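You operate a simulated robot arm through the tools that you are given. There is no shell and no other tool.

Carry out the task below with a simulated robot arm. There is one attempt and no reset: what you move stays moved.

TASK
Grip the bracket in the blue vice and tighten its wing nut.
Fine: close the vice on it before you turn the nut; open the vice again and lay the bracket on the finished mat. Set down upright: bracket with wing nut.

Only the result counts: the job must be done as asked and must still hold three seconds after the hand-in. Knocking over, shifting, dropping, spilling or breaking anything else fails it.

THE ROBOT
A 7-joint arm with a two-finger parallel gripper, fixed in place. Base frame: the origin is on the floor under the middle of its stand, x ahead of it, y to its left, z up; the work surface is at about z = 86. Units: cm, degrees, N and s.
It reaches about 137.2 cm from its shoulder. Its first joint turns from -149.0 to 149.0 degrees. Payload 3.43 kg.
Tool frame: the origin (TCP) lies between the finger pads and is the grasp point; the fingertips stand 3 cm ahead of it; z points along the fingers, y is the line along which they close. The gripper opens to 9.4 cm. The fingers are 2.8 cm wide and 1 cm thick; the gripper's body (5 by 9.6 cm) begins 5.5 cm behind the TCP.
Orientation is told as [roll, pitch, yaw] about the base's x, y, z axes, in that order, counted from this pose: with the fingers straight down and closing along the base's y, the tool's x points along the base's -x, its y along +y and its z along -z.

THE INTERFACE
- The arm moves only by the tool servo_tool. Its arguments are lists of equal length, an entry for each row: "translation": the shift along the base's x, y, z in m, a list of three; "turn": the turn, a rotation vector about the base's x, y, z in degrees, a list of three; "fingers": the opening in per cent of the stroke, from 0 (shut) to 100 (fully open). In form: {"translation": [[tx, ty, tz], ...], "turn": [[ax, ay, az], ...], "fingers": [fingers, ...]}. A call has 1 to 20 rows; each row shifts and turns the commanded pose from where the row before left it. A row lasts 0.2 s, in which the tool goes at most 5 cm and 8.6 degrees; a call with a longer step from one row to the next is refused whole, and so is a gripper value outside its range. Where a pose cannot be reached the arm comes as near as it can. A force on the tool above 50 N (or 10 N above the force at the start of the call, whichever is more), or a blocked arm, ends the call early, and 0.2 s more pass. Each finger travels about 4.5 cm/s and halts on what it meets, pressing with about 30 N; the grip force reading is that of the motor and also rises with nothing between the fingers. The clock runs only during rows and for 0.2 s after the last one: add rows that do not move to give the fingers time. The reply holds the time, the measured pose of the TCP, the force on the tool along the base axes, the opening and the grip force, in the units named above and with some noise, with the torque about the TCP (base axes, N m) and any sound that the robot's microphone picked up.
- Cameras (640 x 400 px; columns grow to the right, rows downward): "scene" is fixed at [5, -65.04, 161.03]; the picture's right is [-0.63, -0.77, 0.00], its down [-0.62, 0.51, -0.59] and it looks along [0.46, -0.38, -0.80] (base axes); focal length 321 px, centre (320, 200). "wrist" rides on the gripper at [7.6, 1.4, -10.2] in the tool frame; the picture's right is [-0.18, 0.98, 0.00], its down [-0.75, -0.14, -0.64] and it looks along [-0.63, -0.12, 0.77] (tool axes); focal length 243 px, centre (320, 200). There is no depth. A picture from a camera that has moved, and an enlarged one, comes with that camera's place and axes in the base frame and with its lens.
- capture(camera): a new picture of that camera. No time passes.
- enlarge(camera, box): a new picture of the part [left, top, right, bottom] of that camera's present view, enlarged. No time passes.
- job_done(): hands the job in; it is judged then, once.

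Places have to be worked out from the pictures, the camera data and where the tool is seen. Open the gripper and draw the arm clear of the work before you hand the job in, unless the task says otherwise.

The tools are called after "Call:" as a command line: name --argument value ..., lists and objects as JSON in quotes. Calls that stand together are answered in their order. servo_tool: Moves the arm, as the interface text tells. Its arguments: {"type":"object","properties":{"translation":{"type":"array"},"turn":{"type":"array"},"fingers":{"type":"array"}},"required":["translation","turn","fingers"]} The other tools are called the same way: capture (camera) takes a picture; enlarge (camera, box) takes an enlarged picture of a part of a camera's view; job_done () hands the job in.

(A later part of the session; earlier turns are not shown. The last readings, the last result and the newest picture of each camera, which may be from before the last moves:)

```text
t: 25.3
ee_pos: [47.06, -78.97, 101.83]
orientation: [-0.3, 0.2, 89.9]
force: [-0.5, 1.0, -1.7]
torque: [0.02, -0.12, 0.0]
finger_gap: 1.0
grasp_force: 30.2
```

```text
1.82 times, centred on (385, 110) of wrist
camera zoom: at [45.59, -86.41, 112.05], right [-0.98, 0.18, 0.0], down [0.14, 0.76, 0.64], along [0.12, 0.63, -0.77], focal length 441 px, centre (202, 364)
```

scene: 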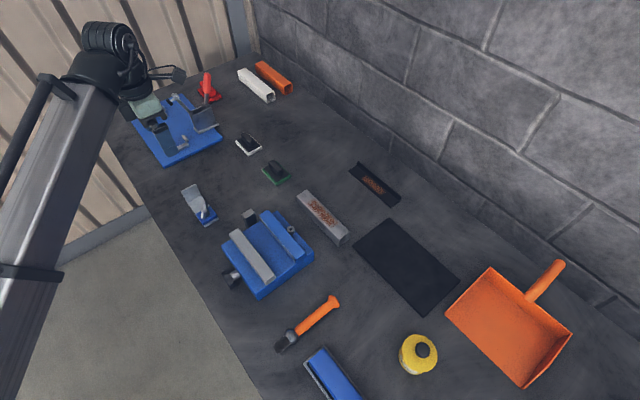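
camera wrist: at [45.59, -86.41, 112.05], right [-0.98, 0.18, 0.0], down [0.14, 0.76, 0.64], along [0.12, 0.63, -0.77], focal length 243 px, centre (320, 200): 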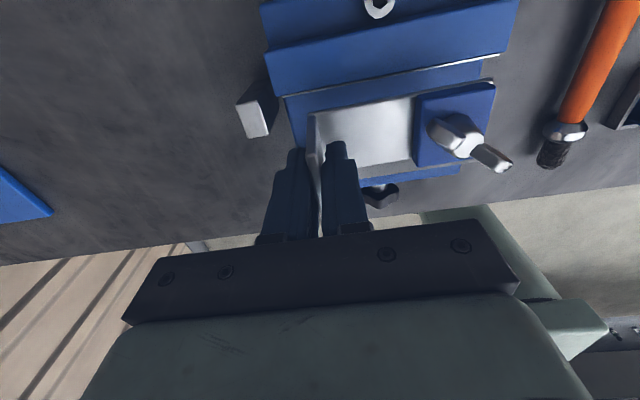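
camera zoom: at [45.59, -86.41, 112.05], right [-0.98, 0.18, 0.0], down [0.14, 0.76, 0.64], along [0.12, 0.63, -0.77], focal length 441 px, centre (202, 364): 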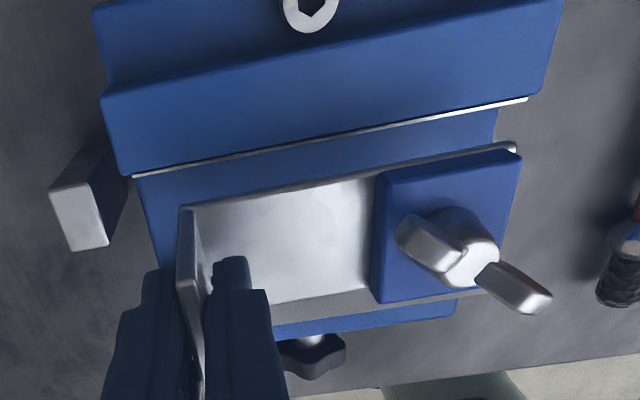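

In the wrist view the blue jaw's inner face is at y≈−81.4, the gray jaw's at ≈−75.6, the bracket spans −81.15…−76.75. I shift +0.3 cm in y to clear both jaws and lower most of the way.

Call:
servo_tool --translation '[[0, 0.003, 0], [0, 0, -0.005], [0, 0, -0.01], [0, 0, -0.01], [0, 0, -0.01], [0, 0, -0.007], [0, 0, -0.005], [0, 0, 0], [0, 0, 0]]' --turn '[[0, 0, 0], [0, 0, 0], [0, 0, 0], [0, 0, 0], [0, 0, 0], [0, 0, 0], [0, 0, 0], [0, 0, 0], [0, 0, 0]]' --fingers '[0, 0, 0, 0, 0, 0, 0, 0, 0]'

Call:
enlarge --camera "wrist" --box '[230, 0, 540, 220]'

Call:
enlarge --camera "scene" --box '[215, 200, 320, 300]'

```text
t: 27.3
ee_pos: [47.04, -78.55, 97.2]
orientation: [-0.2, 0.2, 89.9]
force: [-0.3, 0.3, -1.2]
torque: [0.02, -0.05, 0.01]
finger_gap: 1.01
grasp_force: 29.7
```

```text
1.82 times, centred on (385, 110) of wrist
camera zoom: at [45.6, -86.1, 107.32], right [-0.98, 0.18, 0.0], down [0.14, 0.76, 0.64], along [0.12, 0.63, -0.77], focal length 441 px, centre (202, 364)
```

zoom: 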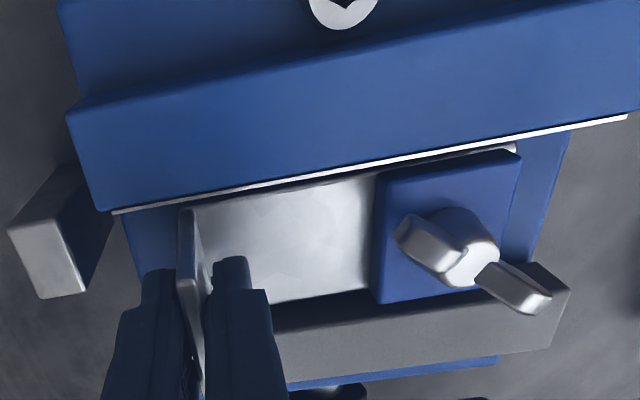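

```text
4.00 times, centred on (268, 250) of scene
camera zoom: at [5.0, -65.04, 161.03], right [-0.63, -0.77, 0.0], down [-0.62, 0.51, -0.59], along [0.46, -0.38, -0.8], focal length 1285 px, centre (530, 0)
```

zoom: 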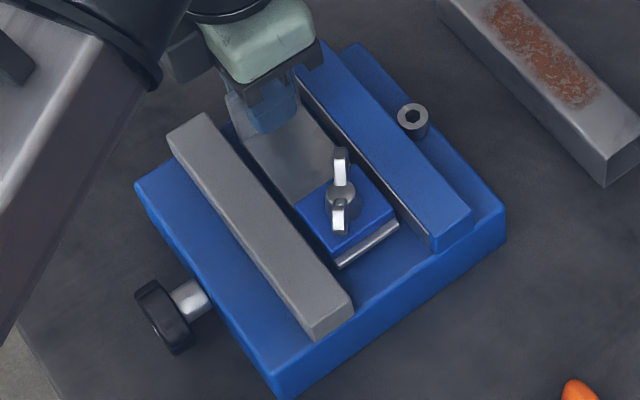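

The bracket goes in between the jaws cleanly. I lower in small steps while watching the force.

Call:
servo_tool --translation '[[0, 0, -0.003], [0, 0, -0.003], [0, 0, 0]]' --turn '[[0, 0, 0], [0, 0, 0], [0, 0, 0]]' --fingers '[0, 0, 0]'

Call:
enlarge --camera "scene" --box '[215, 200, 320, 300]'

```text
t: 28.1
ee_pos: [46.98, -78.58, 96.44]
orientation: [-0.2, 0.2, 90.1]
force: [0.3, 0.6, -2.1]
torque: [-0.01, -0.09, 0.01]
finger_gap: 1.04
grasp_force: 30.0
```

```text
4.00 times, centred on (268, 250) of scene
camera zoom: at [5.0, -65.04, 161.03], right [-0.63, -0.77, 0.0], down [-0.62, 0.51, -0.59], along [0.46, -0.38, -0.8], focal length 1285 px, centre (530, 0)
```

zoom: 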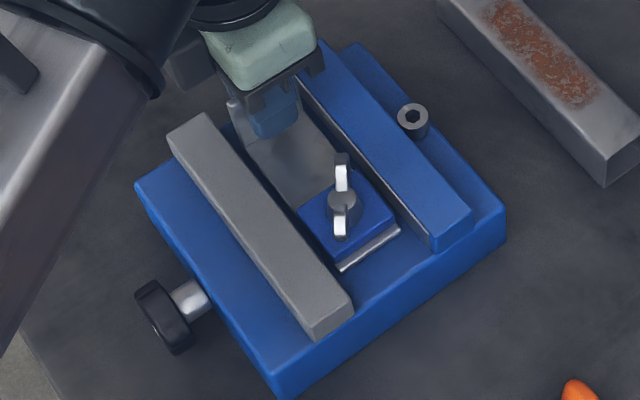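

Call:
servo_tool --translation '[[0, 0, -0.002], [0, 0, -0.002], [0, 0, 0]]' --turn '[[0, 0, 0], [0, 0, 0], [0, 0, 0]]' --fingers '[0, 0, 0]'

Call:
enlarge --camera "scene" --box '[240, 210, 300, 270]'

```text
t: 28.9
ee_pos: [47.05, -78.68, 96.11]
orientation: [-0.1, 0.2, 90.0]
force: [0.9, -0.2, -0.5]
torque: [-0.01, 0.02, 0.02]
finger_gap: 0.99
grasp_force: 29.5
```

```text
6.67 times, centred on (270, 240) of scene
camera zoom: at [5.0, -65.04, 161.03], right [-0.63, -0.77, 0.0], down [-0.62, 0.51, -0.59], along [0.46, -0.38, -0.8], focal length 2142 px, centre (653, -67)
```

zoom: 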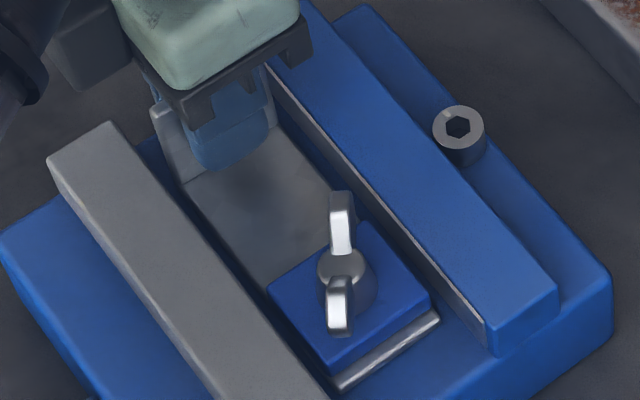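

Weight is now on the vice bed (force and torque near zero, z≈96.1 as predicted). I open the fingers moderately and rise clear.

Call:
servo_tool --translation '[[0, 0, 0], [0, 0, 0], [0, 0, 0], [0, 0, 0.01], [0, 0, 0.02], [0, 0, 0.03], [0, 0, 0.04], [0, 0, 0.04], [0, 0, 0]]' --turn '[[0, 0, 0], [0, 0, 0], [0, 0, 0], [0, 0, 0], [0, 0, 0], [0, 0, 0], [0, 0, 0], [0, 0, 0], [0, 0, 0]]' --fingers '[15, 30, 40, 40, 40, 40, 40, 40, 40]'

Call:
capture --camera "wrist"

Call:
enlarge --camera "scene" --box '[215, 200, 320, 300]'

```text
t: 30.9
ee_pos: [46.94, -78.69, 110.0]
orientation: [-0.2, 0.0, 90.1]
force: [0.3, -0.1, -0.7]
torque: [0.04, -0.01, 0.01]
finger_gap: 3.75
grasp_force: 0.0
```

```text
taken
camera wrist: at [45.46, -86.09, 120.34], right [-0.98, 0.18, 0.0], down [0.14, 0.76, 0.64], along [0.12, 0.63, -0.77], focal length 243 px, centre (320, 200)
```

wrist: 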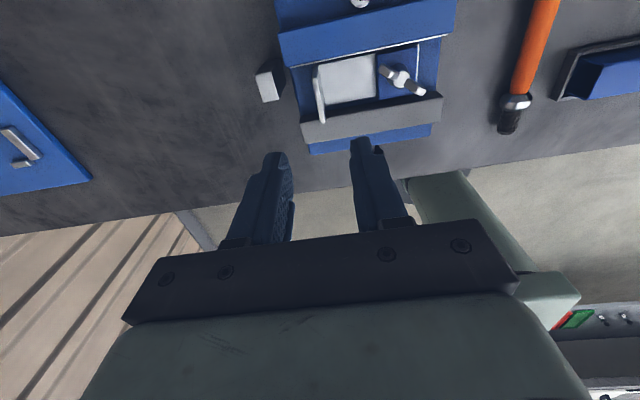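

```text
4.00 times, centred on (268, 250) of scene
camera zoom: at [5.0, -65.04, 161.03], right [-0.63, -0.77, 0.0], down [-0.62, 0.51, -0.59], along [0.46, -0.38, -0.8], focal length 1285 px, centre (530, 0)
```

zoom: 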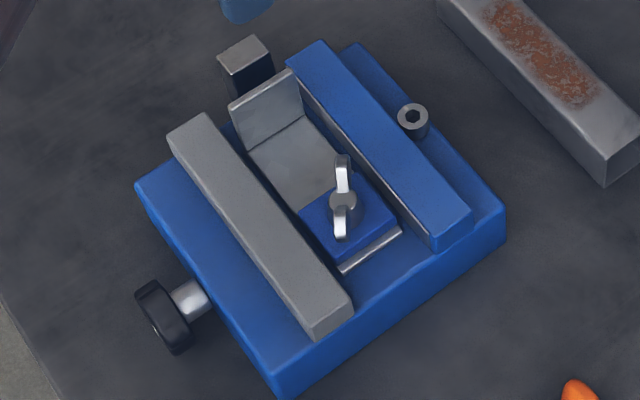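

The bracket sits in the vice, flat on the bed. Next I reorient the hand toward the knob: yaw to 180 while moving to the table edge side, then I'll roll to a horizontal approach along −y.

Call:
servo_tool --translation '[[-0.005, 0.015, 0.005], [-0.005, 0.015, 0.005], [-0.005, 0.015, 0.005], [-0.005, 0.015, 0.005], [-0.005, 0.015, 0], [-0.005, 0.015, 0], [-0.005, 0.015, 0], [-0.005, 0.015, 0], [-0.005, 0.015, 0], [-0.002, 0.015, 0], [0, 0.015, 0], [0, 0, 0]]' --turn '[[0, 0, 8.2], [0, 0, 8.2], [0, 0, 8.2], [0, 0, 8.2], [0, 0, 8.2], [0, 0, 8.2], [0, 0, 8.2], [0, 0, 8.2], [0, 0, 8.2], [0, 0, 8.2], [0, 0, 8], [0, 0, 0]]' --fingers '[40, 40, 40, 40, 40, 40, 40, 40, 40, 40, 40, 40]'

Call:
capture --camera "scene"

Call:
capture --camera "wrist"

```text
t: 33.5
ee_pos: [50.17, -70.47, 111.53]
orientation: [-0.9, 0.1, 115.3]
force: [0.2, 0.2, -0.9]
torque: [0.0, 0.01, 0.02]
finger_gap: 3.76
grasp_force: 0.0
out of reach, approached as far as the arm can: row 3, 4, 5, 6, 7, 8, 9, 10, 11
```

```text
taken
```

scene: 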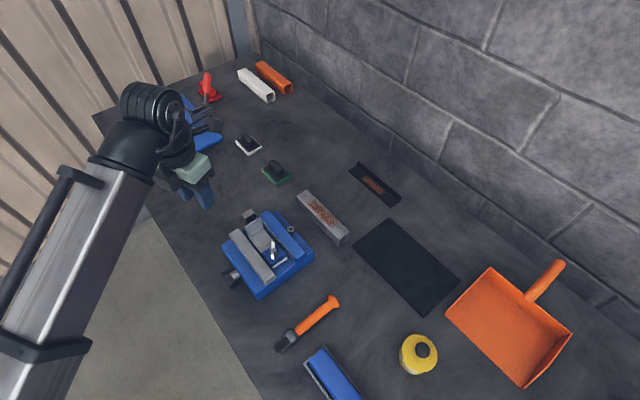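

```text
taken
camera wrist: at [51.88, -77.88, 121.78], right [-0.97, -0.25, -0.01], down [-0.2, 0.74, 0.64], along [-0.15, 0.63, -0.77], focal length 243 px, centre (320, 200)
```

wrist: 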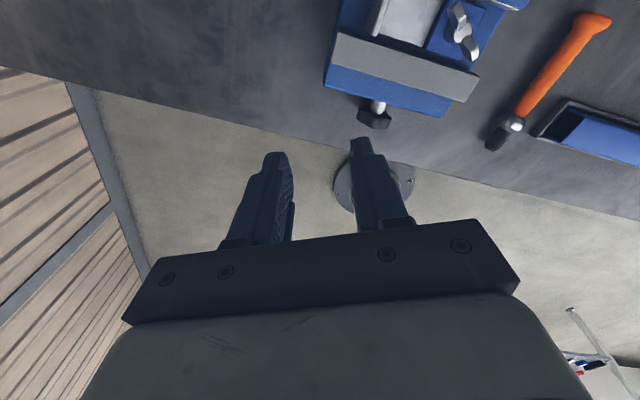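

The yaw hit a joint limit near 115°, so the camera-up orientations aren't reachable; I'll use the opposite variant (yaw 0, then roll −90, camera on −x side going down while turning). I first turn back toward yaw 0 in a short step to see what the commanded pose is.

Call:
servo_tool --translation '[[0, 0, 0], [0, 0, 0], [0, 0, 0]]' --turn '[[0, 0, -8.2], [0, 0, -8.2], [0, 0, 0]]' --fingers '[40, 40, 40]'

```text
t: 34.3
ee_pos: [50.03, -70.49, 111.55]
orientation: [-0.8, -0.1, 98.6]
force: [0.8, 0.7, 0.6]
torque: [0.0, 0.0, -0.01]
finger_gap: 3.75
grasp_force: 0.1
```

The command follows the measured pose, fine. I turn to yaw 0 while moving to (42,−60,113).

Call:
servo_tool --translation '[[0, 0, 0], [0, 0, 0], [0, 0, 0], [-0.005, 0.005, 0], [-0.01, 0.01, 0], [-0.01, 0.015, 0], [-0.01, 0.015, 0.005], [-0.01, 0.015, 0.005], [-0.01, 0.015, 0.005], [-0.01, 0.015, 0], [-0.01, 0.01, 0], [-0.005, 0.005, 0], [0, 0, 0]]' --turn '[[0, 0, -8.2], [0, 0, -8.2], [0, 0, -8.2], [0, 0, -8.2], [0, 0, -8.2], [0, 0, -8.2], [0, 0, -8.2], [0, 0, -8.2], [0, 0, -8.2], [0, 0, -8.2], [0, 0, -8.2], [0, 0, -8.2], [0, 0, 0]]' --fingers '[40, 40, 40, 40, 40, 40, 40, 40, 40, 40, 40, 40, 40]'

Call:
capture --camera "scene"

```text
t: 37.1
ee_pos: [42.05, -60.04, 113.06]
orientation: [-0.9, -0.1, 0.3]
force: [0.2, 0.1, 0.3]
torque: [0.02, 0.02, -0.02]
finger_gap: 3.75
grasp_force: 0.0
```

```text
taken
```

scene: 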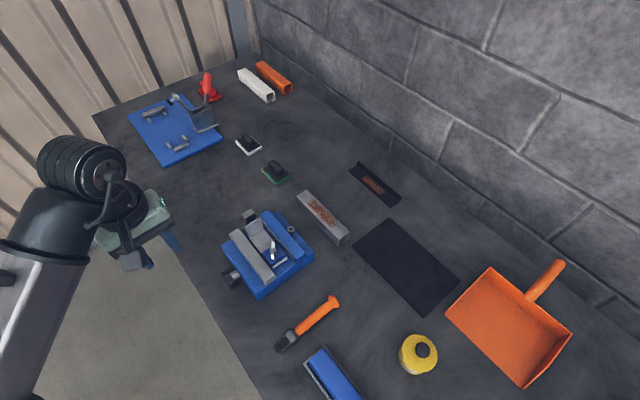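

Now I roll −90° about x in place so the fingers point along −y.

Call:
servo_tool --translation '[[0, 0, 0], [0, 0, 0], [0, 0, 0], [0, 0, 0], [0, 0, 0], [0, 0, 0], [0, 0, 0], [0, 0, 0], [0, 0, 0], [0, 0, 0], [0, 0, 0], [0, 0, 0]]' --turn '[[-8.1, 0, 0], [-8.1, 0, 0], [-8.1, 0, 0], [-8.1, 0, 0], [-8.1, 0, 0], [-8.1, 0, 0], [-8.1, 0, 0], [-8.1, 0, 0], [-8.1, 0, 0], [-8.1, 0, 0], [-8.1, 0, 0], [0, 0, 0]]' --fingers '[40, 40, 40, 40, 40, 40, 40, 40, 40, 40, 40, 40]'

Call:
capture --camera "scene"

Call:
capture --camera "wrist"

```text
t: 39.7
ee_pos: [42.11, -59.95, 112.91]
orientation: [-89.9, 0.4, 0.0]
force: [0.5, 0.1, 0.1]
torque: [-0.01, -0.03, 0.03]
finger_gap: 3.74
grasp_force: 0.1
```

```text
taken
```

scene: 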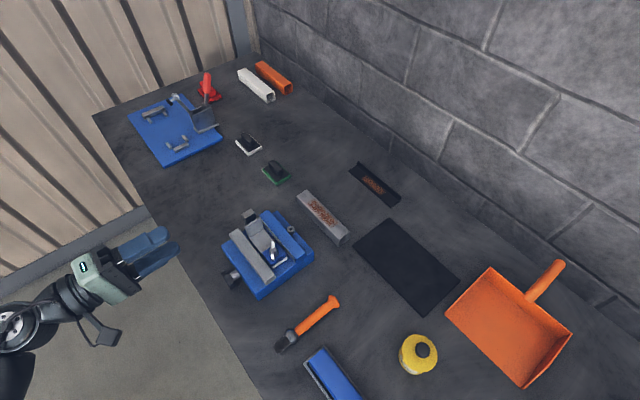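

```text
taken
camera wrist: at [34.45, -49.6, 111.65], right [0.18, 0.0, -0.98], down [0.75, 0.64, 0.14], along [0.63, -0.77, 0.11], focal length 243 px, centre (320, 200)
```

wrist: 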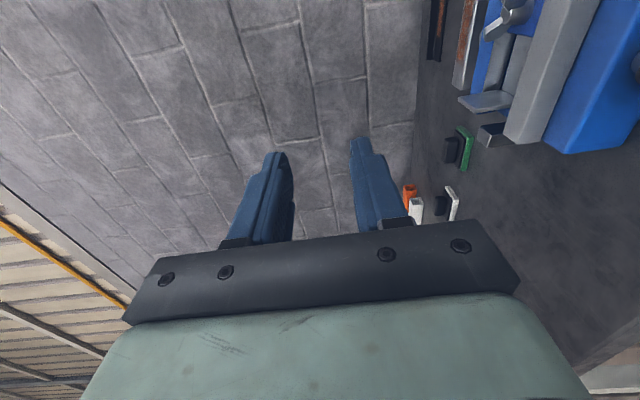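

The horizontal pose works. I back off to y≈−56 and lower to z≈94 to look at the knob head-on.

Call:
servo_tool --translation '[[0, 0.02, -0.01], [0, 0.02, -0.03], [0, 0, -0.04], [0, 0, -0.04], [0, 0, -0.04], [0, 0, -0.03], [0, 0, 0], [0, 0, 0]]' --turn '[[0, 0, 0], [0, 0, 0], [0, 0, 0], [0, 0, 0], [0, 0, 0], [0, 0, 0], [0, 0, 0], [0, 0, 0]]' --fingers '[40, 40, 40, 40, 40, 40, 40, 40]'

Call:
capture --camera "wrist"

Call:
capture --camera "scene"

```text
t: 41.5
ee_pos: [42.15, -55.92, 94.05]
orientation: [-90.1, 0.4, 0.0]
force: [1.0, -0.1, -0.4]
torque: [-0.02, -0.01, -0.01]
finger_gap: 3.78
grasp_force: 0.0
```

```text
taken
camera wrist: at [34.43, -45.63, 92.62], right [0.18, 0.0, -0.98], down [0.75, 0.64, 0.14], along [0.63, -0.77, 0.11], focal length 243 px, centre (320, 200)
```

wrist: 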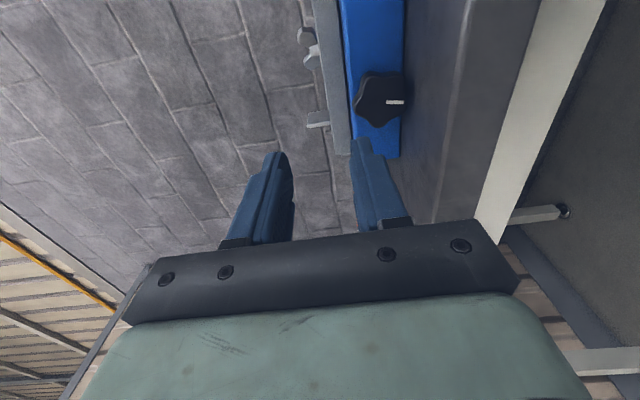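

```text
taken
```

scene: 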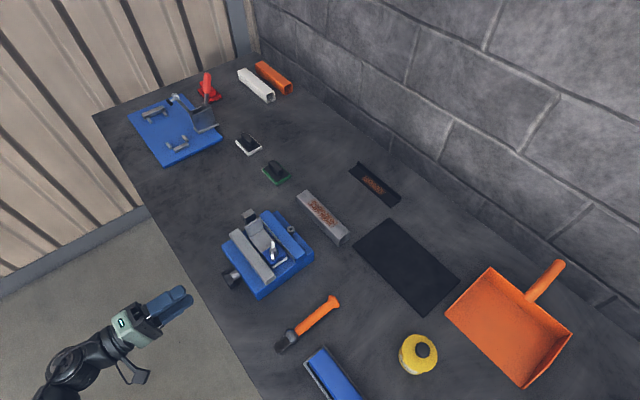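

Call:
enlarge --camera "wrist" --box '[320, 50, 440, 140]'

```text
4.44 times, centred on (380, 95) of wrist
camera zoom: at [34.43, -45.63, 92.62], right [0.18, 0.0, -0.98], down [0.75, 0.64, 0.14], along [0.63, -0.77, 0.11], focal length 1078 px, centre (53, 667)
```

zoom: 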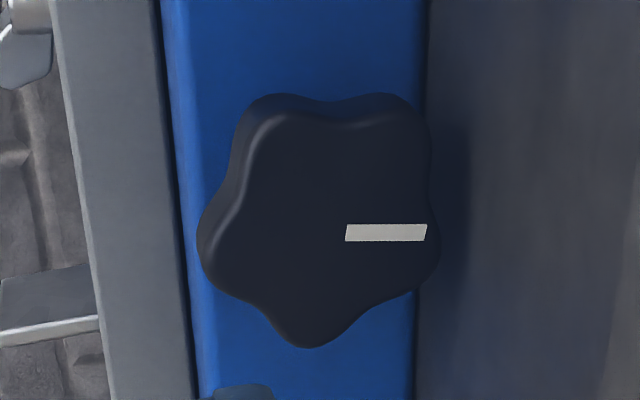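

The knob is a five-lobed star knob (radius ≈2.3, axis ≈(42.1, 88.8), front face y≈−66.5) with a white mark pointing down. I'll grip it across x with a horizontal hand (camera underneath, outside the table edge at y≈−59.9) and turn in ~40° strokes. First I rotate the hand about −y by 90° here.

Call:
servo_tool --translation '[[0, 0, 0], [0, 0, 0], [0, 0, 0], [0, 0, 0], [0, 0, 0], [0, 0, 0], [0, 0, 0], [0, 0, 0], [0, 0, 0], [0, 0, 0], [0, 0, 0], [0, 0, 0]]' --turn '[[0, -8.2, 0], [0, -8.2, 0], [0, -8.2, 0], [0, -8.2, 0], [0, -8.2, 0], [0, -8.2, 0], [0, -8.2, 0], [0, -8.2, 0], [0, -8.2, 0], [0, -8.2, 0], [0, -8, 0], [0, 0, 0]]' --fingers '[40, 40, 40, 40, 40, 40, 60, 60, 60, 60, 60, 60]'

Call:
capture --camera "scene"

Call:
capture --camera "wrist"

```text
t: 44.1
ee_pos: [42.12, -56.1, 94.14]
orientation: [-81.9, -89.7, -8.2]
force: [-0.4, -0.2, 0.5]
torque: [0.02, 0.01, 0.0]
finger_gap: 5.66
grasp_force: 0.1
```

```text
taken
```

scene: 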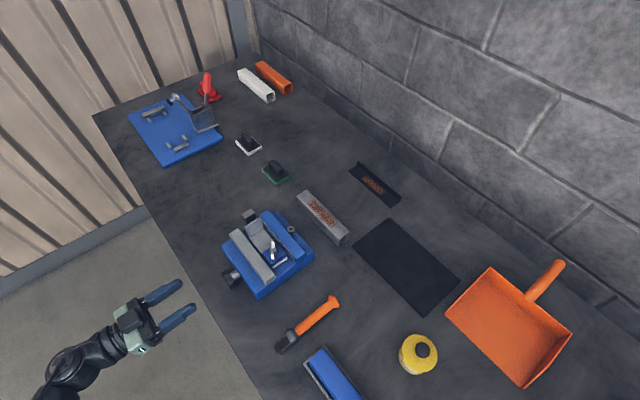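

```text
taken
camera wrist: at [43.45, -45.59, 86.43], right [0.98, 0.0, 0.18], down [-0.14, 0.64, 0.75], along [-0.11, -0.77, 0.63], focal length 243 px, centre (320, 200)
```

wrist: 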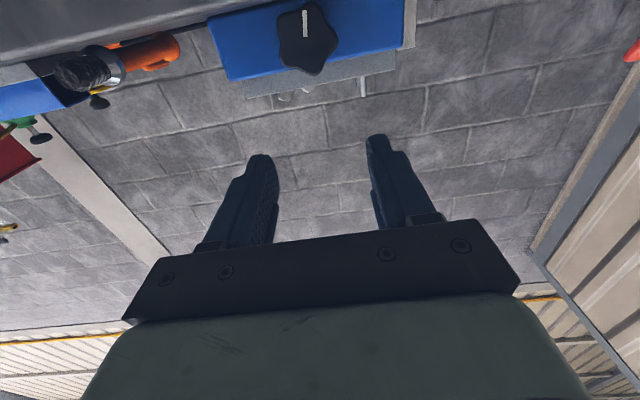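

Call:
enlarge --camera "wrist" --box '[250, 0, 370, 90]'

```text
4.44 times, centred on (310, 45) of wrist
camera zoom: at [43.45, -45.59, 86.43], right [0.98, 0.0, 0.18], down [-0.14, 0.64, 0.75], along [-0.11, -0.77, 0.63], focal length 1078 px, centre (364, 889)
```

zoom: 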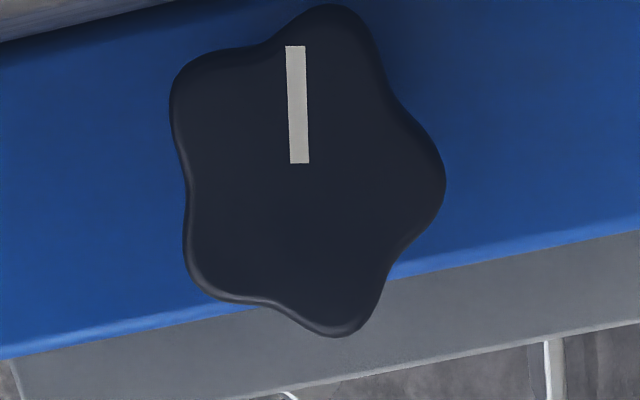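

From below the knob axis is at (42.1, 88.65), lobe radius ≈2.3, table clearance 0.35 cm. I'll grip at TCP y≈−64.9 with strokes from −18° to +18°. First lower to axis height, pre-rotate +18° about y and advance most of the way.

Call:
servo_tool --translation '[[0, 0, -0.02], [0, 0, -0.02], [0, 0, -0.0142], [0, 0, 0], [0, -0.02, 0], [0, -0.02, 0], [0, -0.015, 0], [0, 0, 0], [0, 0, 0]]' --turn '[[0, 6, 0], [0, 6, 0], [0, 6, 0], [0, 0, 0], [0, 0, 0], [0, 0, 0], [0, 0, 0], [0, 0, 0], [0, 0, 0]]' --fingers '[60, 60, 60, 60, 60, 60, 60, 60, 60]'

Call:
capture --camera "wrist"

Call:
enlarge --camera "scene" --box '[130, 200, 330, 370]'

```text
t: 45.6
ee_pos: [42.09, -59.91, 88.53]
orientation: [-89.2, -71.6, -0.2]
force: [2.7, 20.0, 10.1]
torque: [0.58, -0.37, 0.62]
finger_gap: 5.66
grasp_force: 0.1
stopped in row 7: the force on the tool passed its limit at 77 N (the readings are from after the stop); the commanded pose is now the measured one
```

```text
taken
camera wrist: at [40.92, -49.57, 80.97], right [0.99, 0.01, -0.14], down [0.1, 0.64, 0.76], along [0.09, -0.77, 0.63], focal length 243 px, centre (320, 200)
```

wrist: 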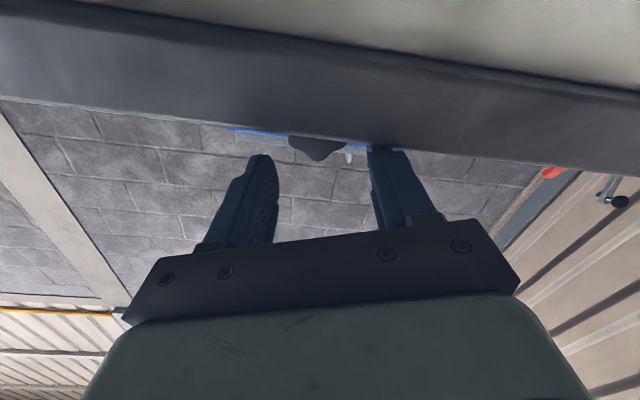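

```text
2.35 times, centred on (230, 285) of scene
camera zoom: at [5.0, -65.04, 161.03], right [-0.63, -0.77, 0.0], down [-0.62, 0.51, -0.59], along [0.46, -0.38, -0.8], focal length 756 px, centre (532, 0)
```

zoom: 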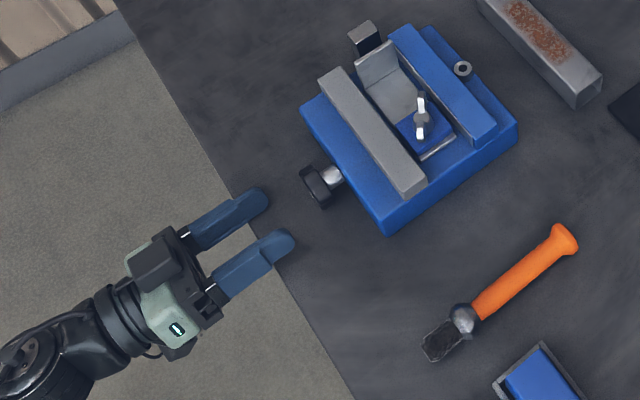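

The lower finger met the table edge at this tilt. I back off, return to the level orientation (θ=0), and advance level, then adjust the opening before tilting.

Call:
servo_tool --translation '[[0, 0.02, 0.005], [0, 0.01, 0], [0, 0, 0], [0, 0, -0.002], [0, 0, 0]]' --turn '[[0, 0, 0], [0, -6, 0], [0, -6, 0], [0, -6.4, 0], [0, 0, 0]]' --fingers '[60, 60, 60, 60, 60]'

Call:
capture --camera "wrist"

```text
t: 46.8
ee_pos: [42.13, -57.09, 88.84]
orientation: [23.3, -89.8, -112.8]
force: [0.3, -0.6, -0.3]
torque: [-0.01, 0.0, 0.03]
finger_gap: 5.64
grasp_force: 0.1
```

```text
taken
camera wrist: at [43.42, -46.76, 81.22], right [0.98, 0.01, 0.19], down [-0.15, 0.64, 0.76], along [-0.11, -0.77, 0.63], focal length 243 px, centre (320, 200)
```

wrist: 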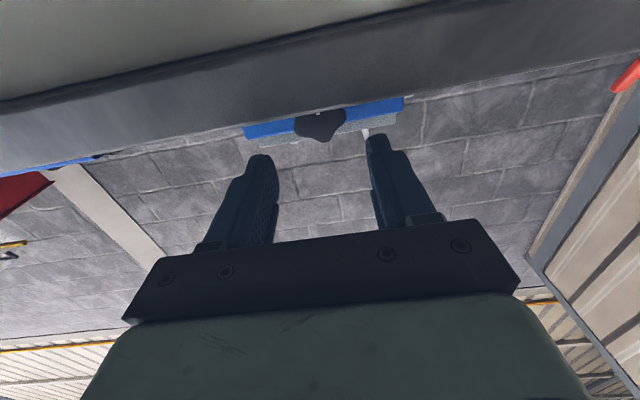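

Level now at z≈88.8. I advance to y≈−64.9 around the knob.

Call:
servo_tool --translation '[[0, -0.015, 0], [0, -0.015, 0], [0, -0.015, 0], [0, -0.015, 0], [0, -0.01, 0], [0, -0.008, 0], [0, 0, 0]]' --turn '[[0, 0, 0], [0, 0, 0], [0, 0, 0], [0, 0, 0], [0, 0, 0], [0, 0, 0], [0, 0, 0]]' --fingers '[60, 60, 60, 60, 60, 60, 60]'

Call:
enlarge --camera "scene" --box '[180, 210, 320, 320]'

Call:
capture --camera "wrist"

```text
t: 48.4
ee_pos: [42.04, -65.0, 88.82]
orientation: [0.4, -89.8, -89.8]
force: [0.3, 0.4, -0.4]
torque: [0.03, 0.05, -0.01]
finger_gap: 5.61
grasp_force: 0.0
```

```text
3.64 times, centred on (250, 265) of scene
camera zoom: at [5.0, -65.04, 161.03], right [-0.63, -0.77, 0.0], down [-0.62, 0.51, -0.59], along [0.46, -0.38, -0.8], focal length 1168 px, centre (574, -36)
```

zoom: 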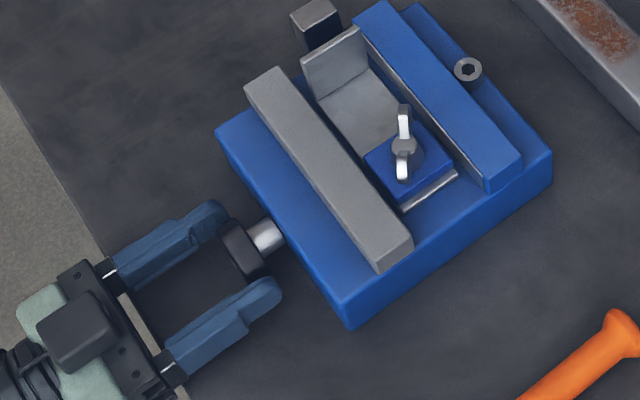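

```text
taken
camera wrist: at [43.37, -54.58, 81.19], right [0.98, 0.01, 0.18], down [-0.15, 0.64, 0.76], along [-0.11, -0.77, 0.63], focal length 243 px, centre (320, 200)
```

wrist: 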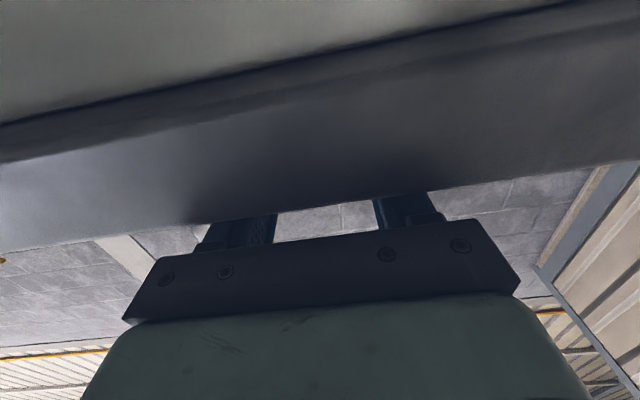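

The fingers straddle the knob. I close on it and make a first clockwise stroke of 16° (about −y), watching the torque and the jaw.

Call:
servo_tool --translation '[[0, 0, 0], [0, 0, 0], [0, 0, 0], [0, 0, 0], [0, 0, 0], [0, 0, 0], [0, 0, 0], [0, 0, 0], [0, 0, 0]]' --turn '[[0, 0, 0], [0, 0, 0], [0, 0, 0], [0, 0, 0], [0, -4, 0], [0, -4, 0], [0, -4, 0], [0, -4, 0], [0, 0, 0]]' --fingers '[50, 40, 0, 0, 0, 0, 0, 0, 0]'

Call:
enlarge --camera "scene" --box '[180, 210, 320, 320]'

```text
t: 50.4
ee_pos: [41.93, -65.01, 88.79]
orientation: [89.7, -73.8, -179.3]
force: [-15.7, -8.7, -5.6]
torque: [0.46, 0.03, -0.94]
finger_gap: 5.08
grasp_force: 45.0
```

```text
3.64 times, centred on (250, 265) of scene
camera zoom: at [5.0, -65.04, 161.03], right [-0.63, -0.77, 0.0], down [-0.62, 0.51, -0.59], along [0.46, -0.38, -0.8], focal length 1168 px, centre (574, -36)
```

zoom: 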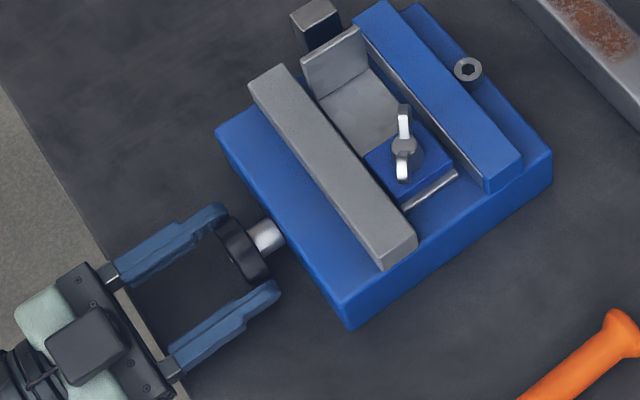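

The gray jaw moved about 0.35 cm toward the bracket for 16° clockwise, so this is the closing direction. I open slightly, swing back to −14°, regrip and turn another 30°.

Call:
servo_tool --translation '[[0, 0, 0], [0, 0, 0], [-0.001, 0, 0], [0, 0, 0], [0, 0, 0], [0, 0, 0], [0, 0, 0], [0, 0, 0], [0, 0, 0], [0, 0, 0], [0, 0, 0], [0, 0, 0], [0, 0, 0], [0, 0, 0], [0, 0, 0], [0, 0, 0]]' --turn '[[0, 0, 0], [0, 0, 0], [0, 7.5, 0], [0, 7.5, 0], [0, 7.5, 0], [0, 7.5, 0], [0, 0, 0], [0, 0, 0], [0, 0, 0], [0, 0, 0], [0, -5, 0], [0, -5, 0], [0, -5, 0], [0, -5, 0], [0, -5, 0], [0, -5, 0]]' --fingers '[60, 60, 60, 60, 60, 60, 60, 40, 0, 0, 0, 0, 0, 0, 0, 0]'

Call:
enlarge --camera "scene" --box '[180, 210, 320, 320]'

```text
t: 53.8
ee_pos: [41.94, -64.86, 88.73]
orientation: [89.9, -73.8, -179.4]
force: [-0.8, 1.7, -1.6]
torque: [0.38, 0.0, -0.38]
finger_gap: 4.84
grasp_force: 45.6
```

```text
3.64 times, centred on (250, 265) of scene
camera zoom: at [5.0, -65.04, 161.03], right [-0.63, -0.77, 0.0], down [-0.62, 0.51, -0.59], along [0.46, -0.38, -0.8], focal length 1168 px, centre (574, -36)
```

zoom: 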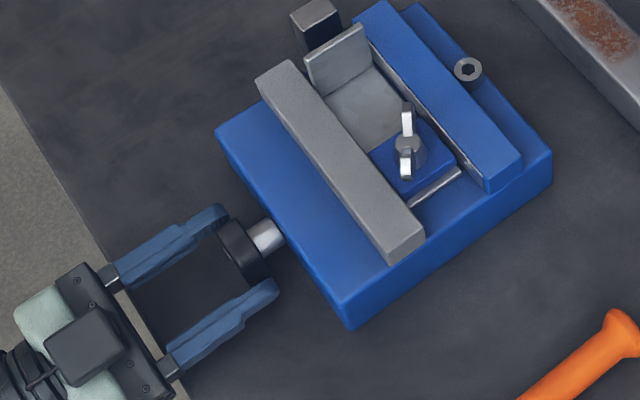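

The jaw has reached the bracket and is pushing it toward the fixed jaw. Another stroke: back to −14°, regrip, and turn clockwise until it clamps.

Call:
servo_tool --translation '[[0, 0, 0], [0, 0, 0], [0, 0, 0], [0, 0, 0], [0, 0, 0], [0, 0, 0], [0, 0, 0], [0, 0, 0], [0, 0, 0], [0, 0, 0], [0, 0, 0], [0, 0, 0], [0, 0, 0]]' --turn '[[0, 0, 0], [0, 0, 0], [0, 7.5, 0], [0, 7.5, 0], [0, 7.5, 0], [0, 7.5, 0], [0, 0, 0], [0, 0, 0], [0, 0, 0], [0, 0, 0], [0, -4, 0], [0, -4, 0], [0, -4, 0]]' --fingers '[60, 60, 60, 60, 60, 60, 60, 40, 0, 0, 0, 0, 0]'

Call:
enlarge --camera "scene" --box '[180, 210, 320, 320]'

```text
t: 56.6
ee_pos: [41.91, -64.97, 88.79]
orientation: [-83.5, -88.2, -6.2]
force: [4.6, 5.9, -3.3]
torque: [0.15, 0.0, -0.48]
finger_gap: 5.12
grasp_force: 45.3
```

```text
3.64 times, centred on (250, 265) of scene
camera zoom: at [5.0, -65.04, 161.03], right [-0.63, -0.77, 0.0], down [-0.62, 0.51, -0.59], along [0.46, -0.38, -0.8], focal length 1168 px, centre (574, -36)
```

zoom: 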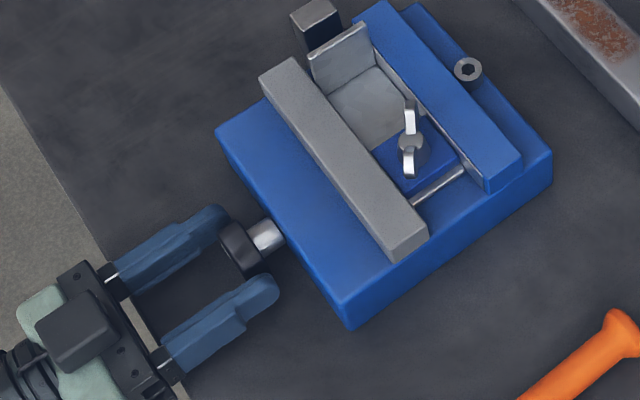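

Jaw keeps advancing with no torque yet. I continue the stroke clockwise to about +16°.

Call:
servo_tool --translation '[[0, 0, 0], [0, 0, 0], [0, 0, 0], [0, 0, 0], [0, 0, 0]]' --turn '[[0, -4, 0], [0, -4, 0], [0, -4, 0], [0, -4, 0], [0, 0, 0]]' --fingers '[0, 0, 0, 0, 0]'

Call:
enlarge --camera "scene" --box '[180, 210, 320, 320]'

```text
t: 57.8
ee_pos: [42.0, -64.96, 88.69]
orientation: [89.7, -75.9, -179.2]
force: [-0.8, 9.6, -6.3]
torque: [0.36, 0.5, -0.3]
finger_gap: 5.11
grasp_force: 45.1
```

```text
3.64 times, centred on (250, 265) of scene
camera zoom: at [5.0, -65.04, 161.03], right [-0.63, -0.77, 0.0], down [-0.62, 0.51, -0.59], along [0.46, -0.38, -0.8], focal length 1168 px, centre (574, -36)
```

zoom: 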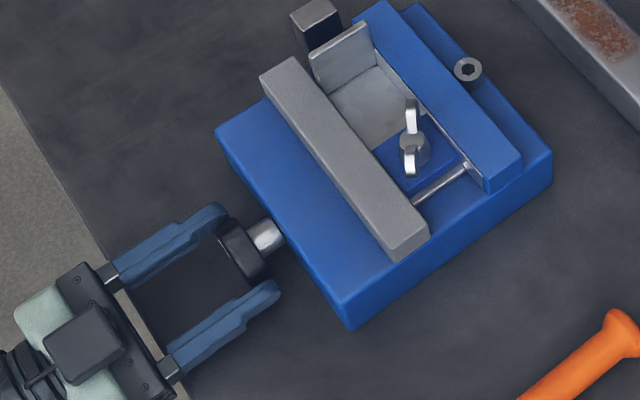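

Call:
enlarge --camera "scene" --box '[240, 205, 300, 265]'

```text
6.67 times, centred on (270, 235) of scene
camera zoom: at [5.0, -65.04, 161.03], right [-0.63, -0.77, 0.0], down [-0.62, 0.51, -0.59], along [0.46, -0.38, -0.8], focal length 2142 px, centre (653, -33)
```

zoom: 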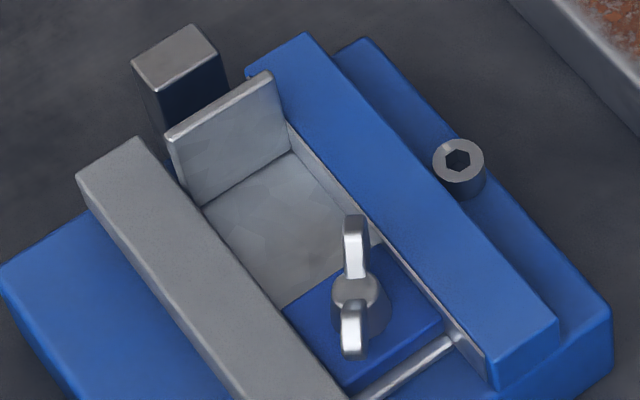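

Bracket now appears clamped between both jaws and a reaction torque of 0.5 N·m shows up. I regrip and press further clockwise to firm it up.

Call:
servo_tool --translation '[[0, 0, 0], [0, 0, 0], [0, 0, 0], [0, 0, 0], [0, 0, 0], [0, 0, 0], [0, 0, 0], [0, 0, 0], [0, 0, 0], [0, 0, 0], [0, 0, 0], [0, 0, 0]]' --turn '[[0, 0, 0], [0, 0, 0], [0, 7.5, 0], [0, 7.5, 0], [0, 7.5, 0], [0, 6, 0], [0, 0, 0], [0, 0, 0], [0, 0, 0], [0, -4, 0], [0, -4, 0], [0, 0, 0]]' --fingers '[60, 60, 60, 60, 60, 60, 60, 40, 0, 0, 0, 0]'

Call:
enlarge --camera "scene" --box '[180, 210, 320, 320]'

```text
t: 60.4
ee_pos: [41.96, -64.93, 88.73]
orientation: [-87.6, -83.5, -1.9]
force: [-0.3, -0.2, -6.2]
torque: [0.03, 0.27, -0.47]
finger_gap: 4.75
grasp_force: 44.8
```

```text
3.64 times, centred on (250, 265) of scene
camera zoom: at [5.0, -65.04, 161.03], right [-0.63, -0.77, 0.0], down [-0.62, 0.51, -0.59], along [0.46, -0.38, -0.8], focal length 1168 px, centre (574, -36)
```

zoom: 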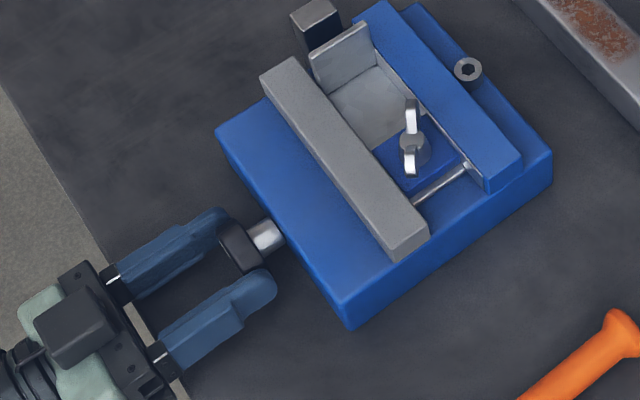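

Call:
servo_tool --translation '[[0, 0, 0], [0, 0, 0], [0, 0, 0], [0, 0, 0], [0, 0, 0]]' --turn '[[0, -4, 0], [0, -4, 0], [0, -4, 0], [0, -4, 0], [0, 0, 0]]' --fingers '[0, 0, 0, 0, 0]'

Call:
enlarge --camera "scene" --box '[180, 210, 320, 320]'

```text
t: 61.6
ee_pos: [42.01, -64.99, 88.87]
orientation: [89.6, -80.6, -179.2]
force: [-1.9, -5.5, -4.0]
torque: [-0.11, 1.6, -0.25]
finger_gap: 4.74
grasp_force: 45.3
```

```text
3.64 times, centred on (250, 265) of scene
camera zoom: at [5.0, -65.04, 161.03], right [-0.63, -0.77, 0.0], down [-0.62, 0.51, -0.59], along [0.46, -0.38, -0.8], focal length 1168 px, centre (574, -36)
```

zoom: 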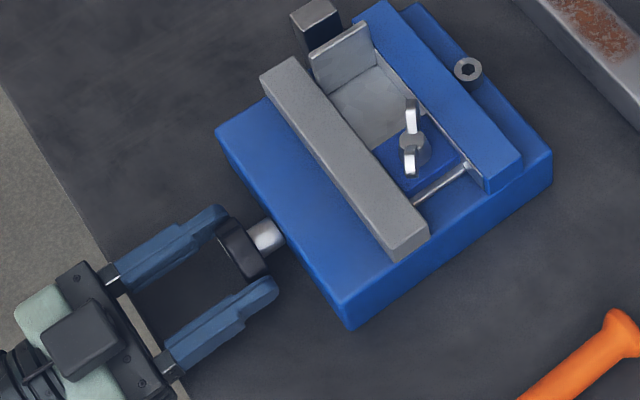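

The torque climbed to 1.6 N·m and the jaw no longer moves: clamped firmly. I open the fingers and retreat along +y.

Call:
servo_tool --translation '[[0, 0, 0], [0, 0, 0], [0, 0, 0], [0, 0.01, 0], [0, 0.02, 0], [0, 0.03, 0], [0, 0.04, 0], [0, 0, 0.02], [0, 0, 0.04], [0, 0, 0.04], [0, 0, 0.04], [0, 0, 0.04], [0, 0, 0]]' --turn '[[0, 0, 0], [0, 0, 0], [0, 0, 0], [0, 0, 0], [0, 0, 0], [0, 0, 0], [0, 0, 0], [0, 8, 0], [0, 8, 0], [0, 8, 0], [0, 8, 0], [0, 8, 0], [0, 0, 0]]' --fingers '[55, 60, 60, 60, 60, 60, 60, 60, 60, 60, 60, 60, 60]'

Call:
capture --camera "scene"

Call:
enlarge --camera "scene" --box '[180, 210, 320, 320]'

```text
t: 64.4
ee_pos: [41.98, -54.93, 106.84]
orientation: [-89.1, -59.5, -0.4]
force: [-0.5, 0.5, 0.0]
torque: [-0.02, -0.02, -0.02]
finger_gap: 5.61
grasp_force: 0.1
```

```text
taken
```

scene: 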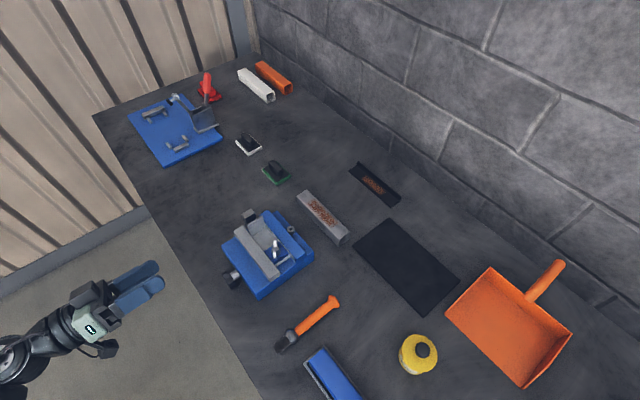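

```text
3.64 times, centred on (250, 265) of scene
camera zoom: at [5.0, -65.04, 161.03], right [-0.63, -0.77, 0.0], down [-0.62, 0.51, -0.59], along [0.46, -0.38, -0.8], focal length 1168 px, centre (574, -36)
```

zoom: 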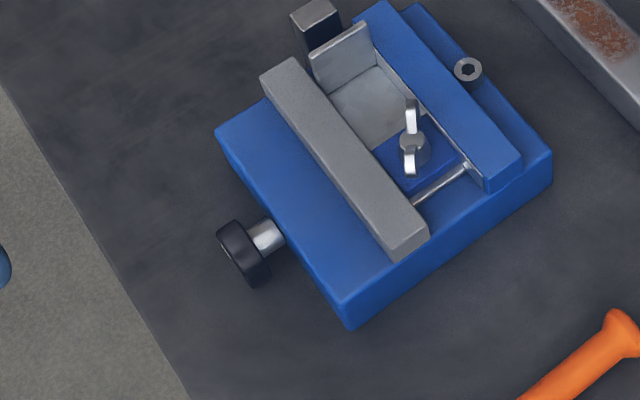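

The vice is closed on the bracket. Now I turn the hand back to vertical: first undo the spin about y, then roll +90 about x.

Call:
servo_tool --translation '[[0, 0, 0.01], [0, 0, 0.01], [0, 0, 0.01], [0, 0, 0.01], [0, 0, 0.01], [0, 0, 0.01], [0, 0, 0], [0, -0.01, 0], [0, -0.01, 0], [0, -0.01, 0], [0, -0.01, 0], [0, -0.01, 0], [0, 0, 0], [0, 0, 0], [0, 0, 0], [0, 0, 0], [0, 0, 0], [0, 0, 0], [0, 0, 0]]' --turn '[[0, 8.5, 0], [0, 8.5, 0], [0, 8.5, 0], [0, 8.5, 0], [0, 8.5, 0], [0, 8.5, 0], [0, 8.5, 0], [8.2, 0, 0], [8.2, 0, 0], [8.2, 0, 0], [8.2, 0, 0], [8.2, 0, 0], [8.2, 0, 0], [8.2, 0, 0], [8.2, 0, 0], [8.2, 0, 0], [8.2, 0, 0], [7.5, 0, 0], [0, 0, 0]]' --fingers '[60, 60, 60, 60, 60, 60, 60, 60, 60, 60, 60, 60, 60, 60, 60, 60, 60, 60, 60]'

Call:
capture --camera "scene"

```text
t: 68.4
ee_pos: [41.91, -59.92, 112.76]
orientation: [0.1, 0.2, 0.0]
force: [0.1, -0.1, 0.2]
torque: [0.01, 0.03, 0.0]
finger_gap: 5.64
grasp_force: 0.0
```

```text
taken
```

scene: 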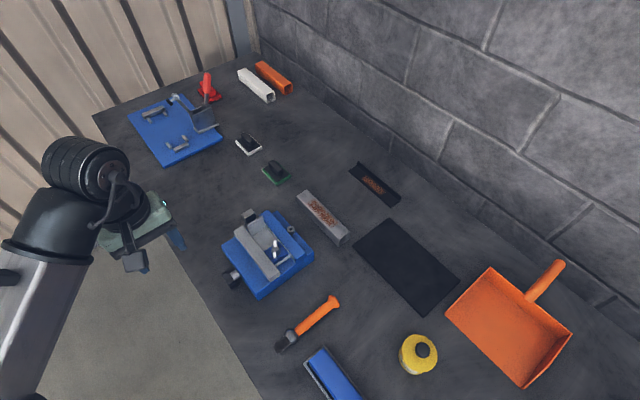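

Hand vertical again. I move over the nut (≈(39,−79.2)) at yaw 54, so that the closing direction lies along the wings, and look down.

Call:
servo_tool --translation '[[-0.004, -0.02, 0], [-0.005, -0.03, 0], [-0.005, -0.03, 0], [-0.005, -0.03, 0], [-0.005, -0.03, 0], [-0.005, -0.03, 0], [0, -0.023, 0], [0, 0, 0], [0, 0, 0]]' --turn '[[0, 0, 7.7], [0, 0, 7.7], [0, 0, 7.7], [0, 0, 7.7], [0, 0, 7.7], [0, 0, 7.7], [0, 0, 7.8], [0, 0, 0], [0, 0, 0]]' --fingers '[65, 65, 65, 65, 65, 65, 65, 65, 65]'

Call:
capture --camera "wrist"

```text
t: 70.4
ee_pos: [39.08, -79.27, 112.84]
orientation: [-0.1, 0.2, 54.0]
force: [-0.3, 0.7, 0.7]
torque: [0.0, -0.01, 0.01]
finger_gap: 6.1
grasp_force: 0.1
```

```text
taken
camera wrist: at [33.49, -84.48, 123.14], right [-0.69, 0.73, 0.0], down [0.56, 0.53, 0.64], along [0.46, 0.44, -0.77], focal length 243 px, centre (320, 200)
```

wrist: 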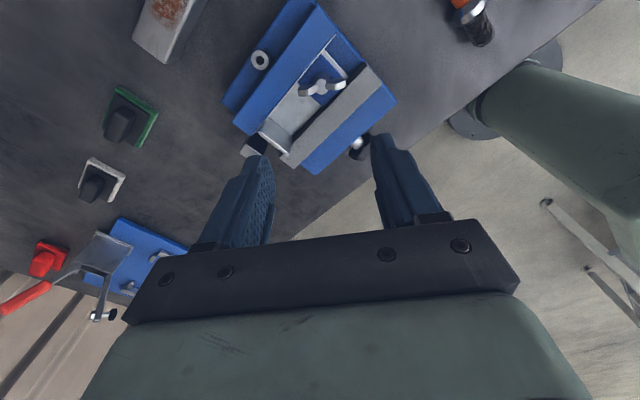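

Call:
enlarge --camera "wrist" --box '[270, 45, 380, 125]'

```text
5.00 times, centred on (325, 85) of wrist
camera zoom: at [33.49, -84.48, 123.14], right [-0.69, 0.73, 0.0], down [0.56, 0.53, 0.64], along [0.46, 0.44, -0.77], focal length 1213 px, centre (295, 775)
```

zoom: 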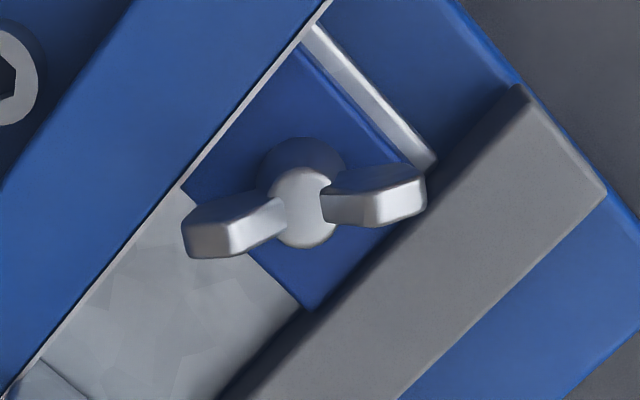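

The nut hub is at ≈(38.6,−79.2), wings along −35° with span ≈5.2 cm; my closing direction matches at yaw 54–55. I centre and descend so that the finger tips straddle the wing tips, staying above the jaw tops (tips at ≈93.5).

Call:
servo_tool --translation '[[-0.0048, 0.0005, -0.01], [0, 0, -0.04], [0, 0, -0.04], [0, 0, -0.04], [0, 0, -0.015], [0, 0, 0], [0, 0, 0]]' --turn '[[0, 0, 1], [0, 0, 0], [0, 0, 0], [0, 0, 0], [0, 0, 0], [0, 0, 0], [0, 0, 0]]' --fingers '[68, 68, 68, 68, 68, 68, 68]'

Call:
capture --camera "wrist"

Call:
enlarge --camera "scene" --box '[200, 180, 320, 290]'

```text
t: 72.0
ee_pos: [38.69, -79.24, 98.19]
orientation: [0.0, 0.1, 55.0]
force: [-0.2, -0.1, 0.1]
torque: [0.01, 0.02, 0.0]
finger_gap: 6.38
grasp_force: 0.1
```

```text
taken
camera wrist: at [33.16, -84.52, 108.58], right [-0.7, 0.71, 0.0], down [0.55, 0.54, 0.64], along [0.46, 0.45, -0.77], focal length 243 px, centre (320, 200)
```

wrist: 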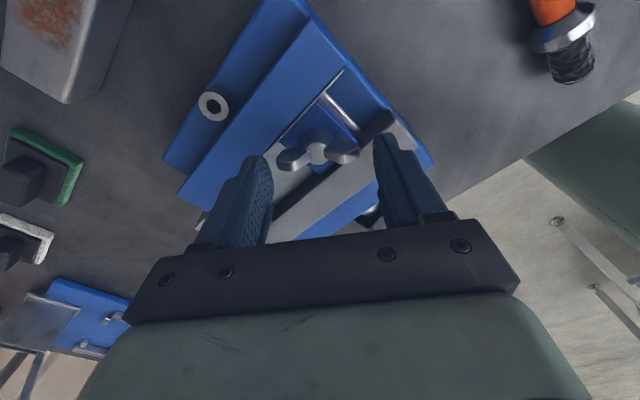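

```text
3.64 times, centred on (260, 235) of scene
camera zoom: at [5.0, -65.04, 161.03], right [-0.63, -0.77, 0.0], down [-0.62, 0.51, -0.59], along [0.46, -0.38, -0.8], focal length 1168 px, centre (538, 73)
```

zoom: 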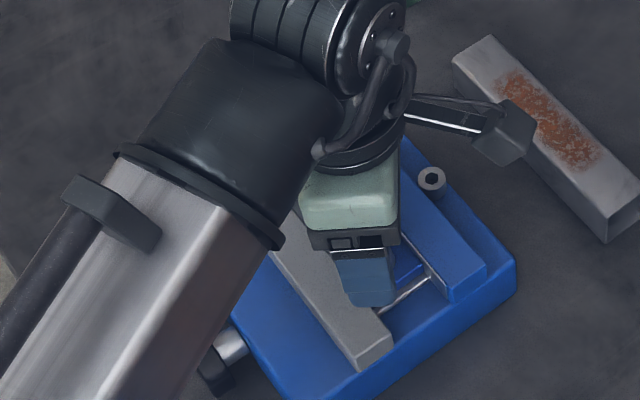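

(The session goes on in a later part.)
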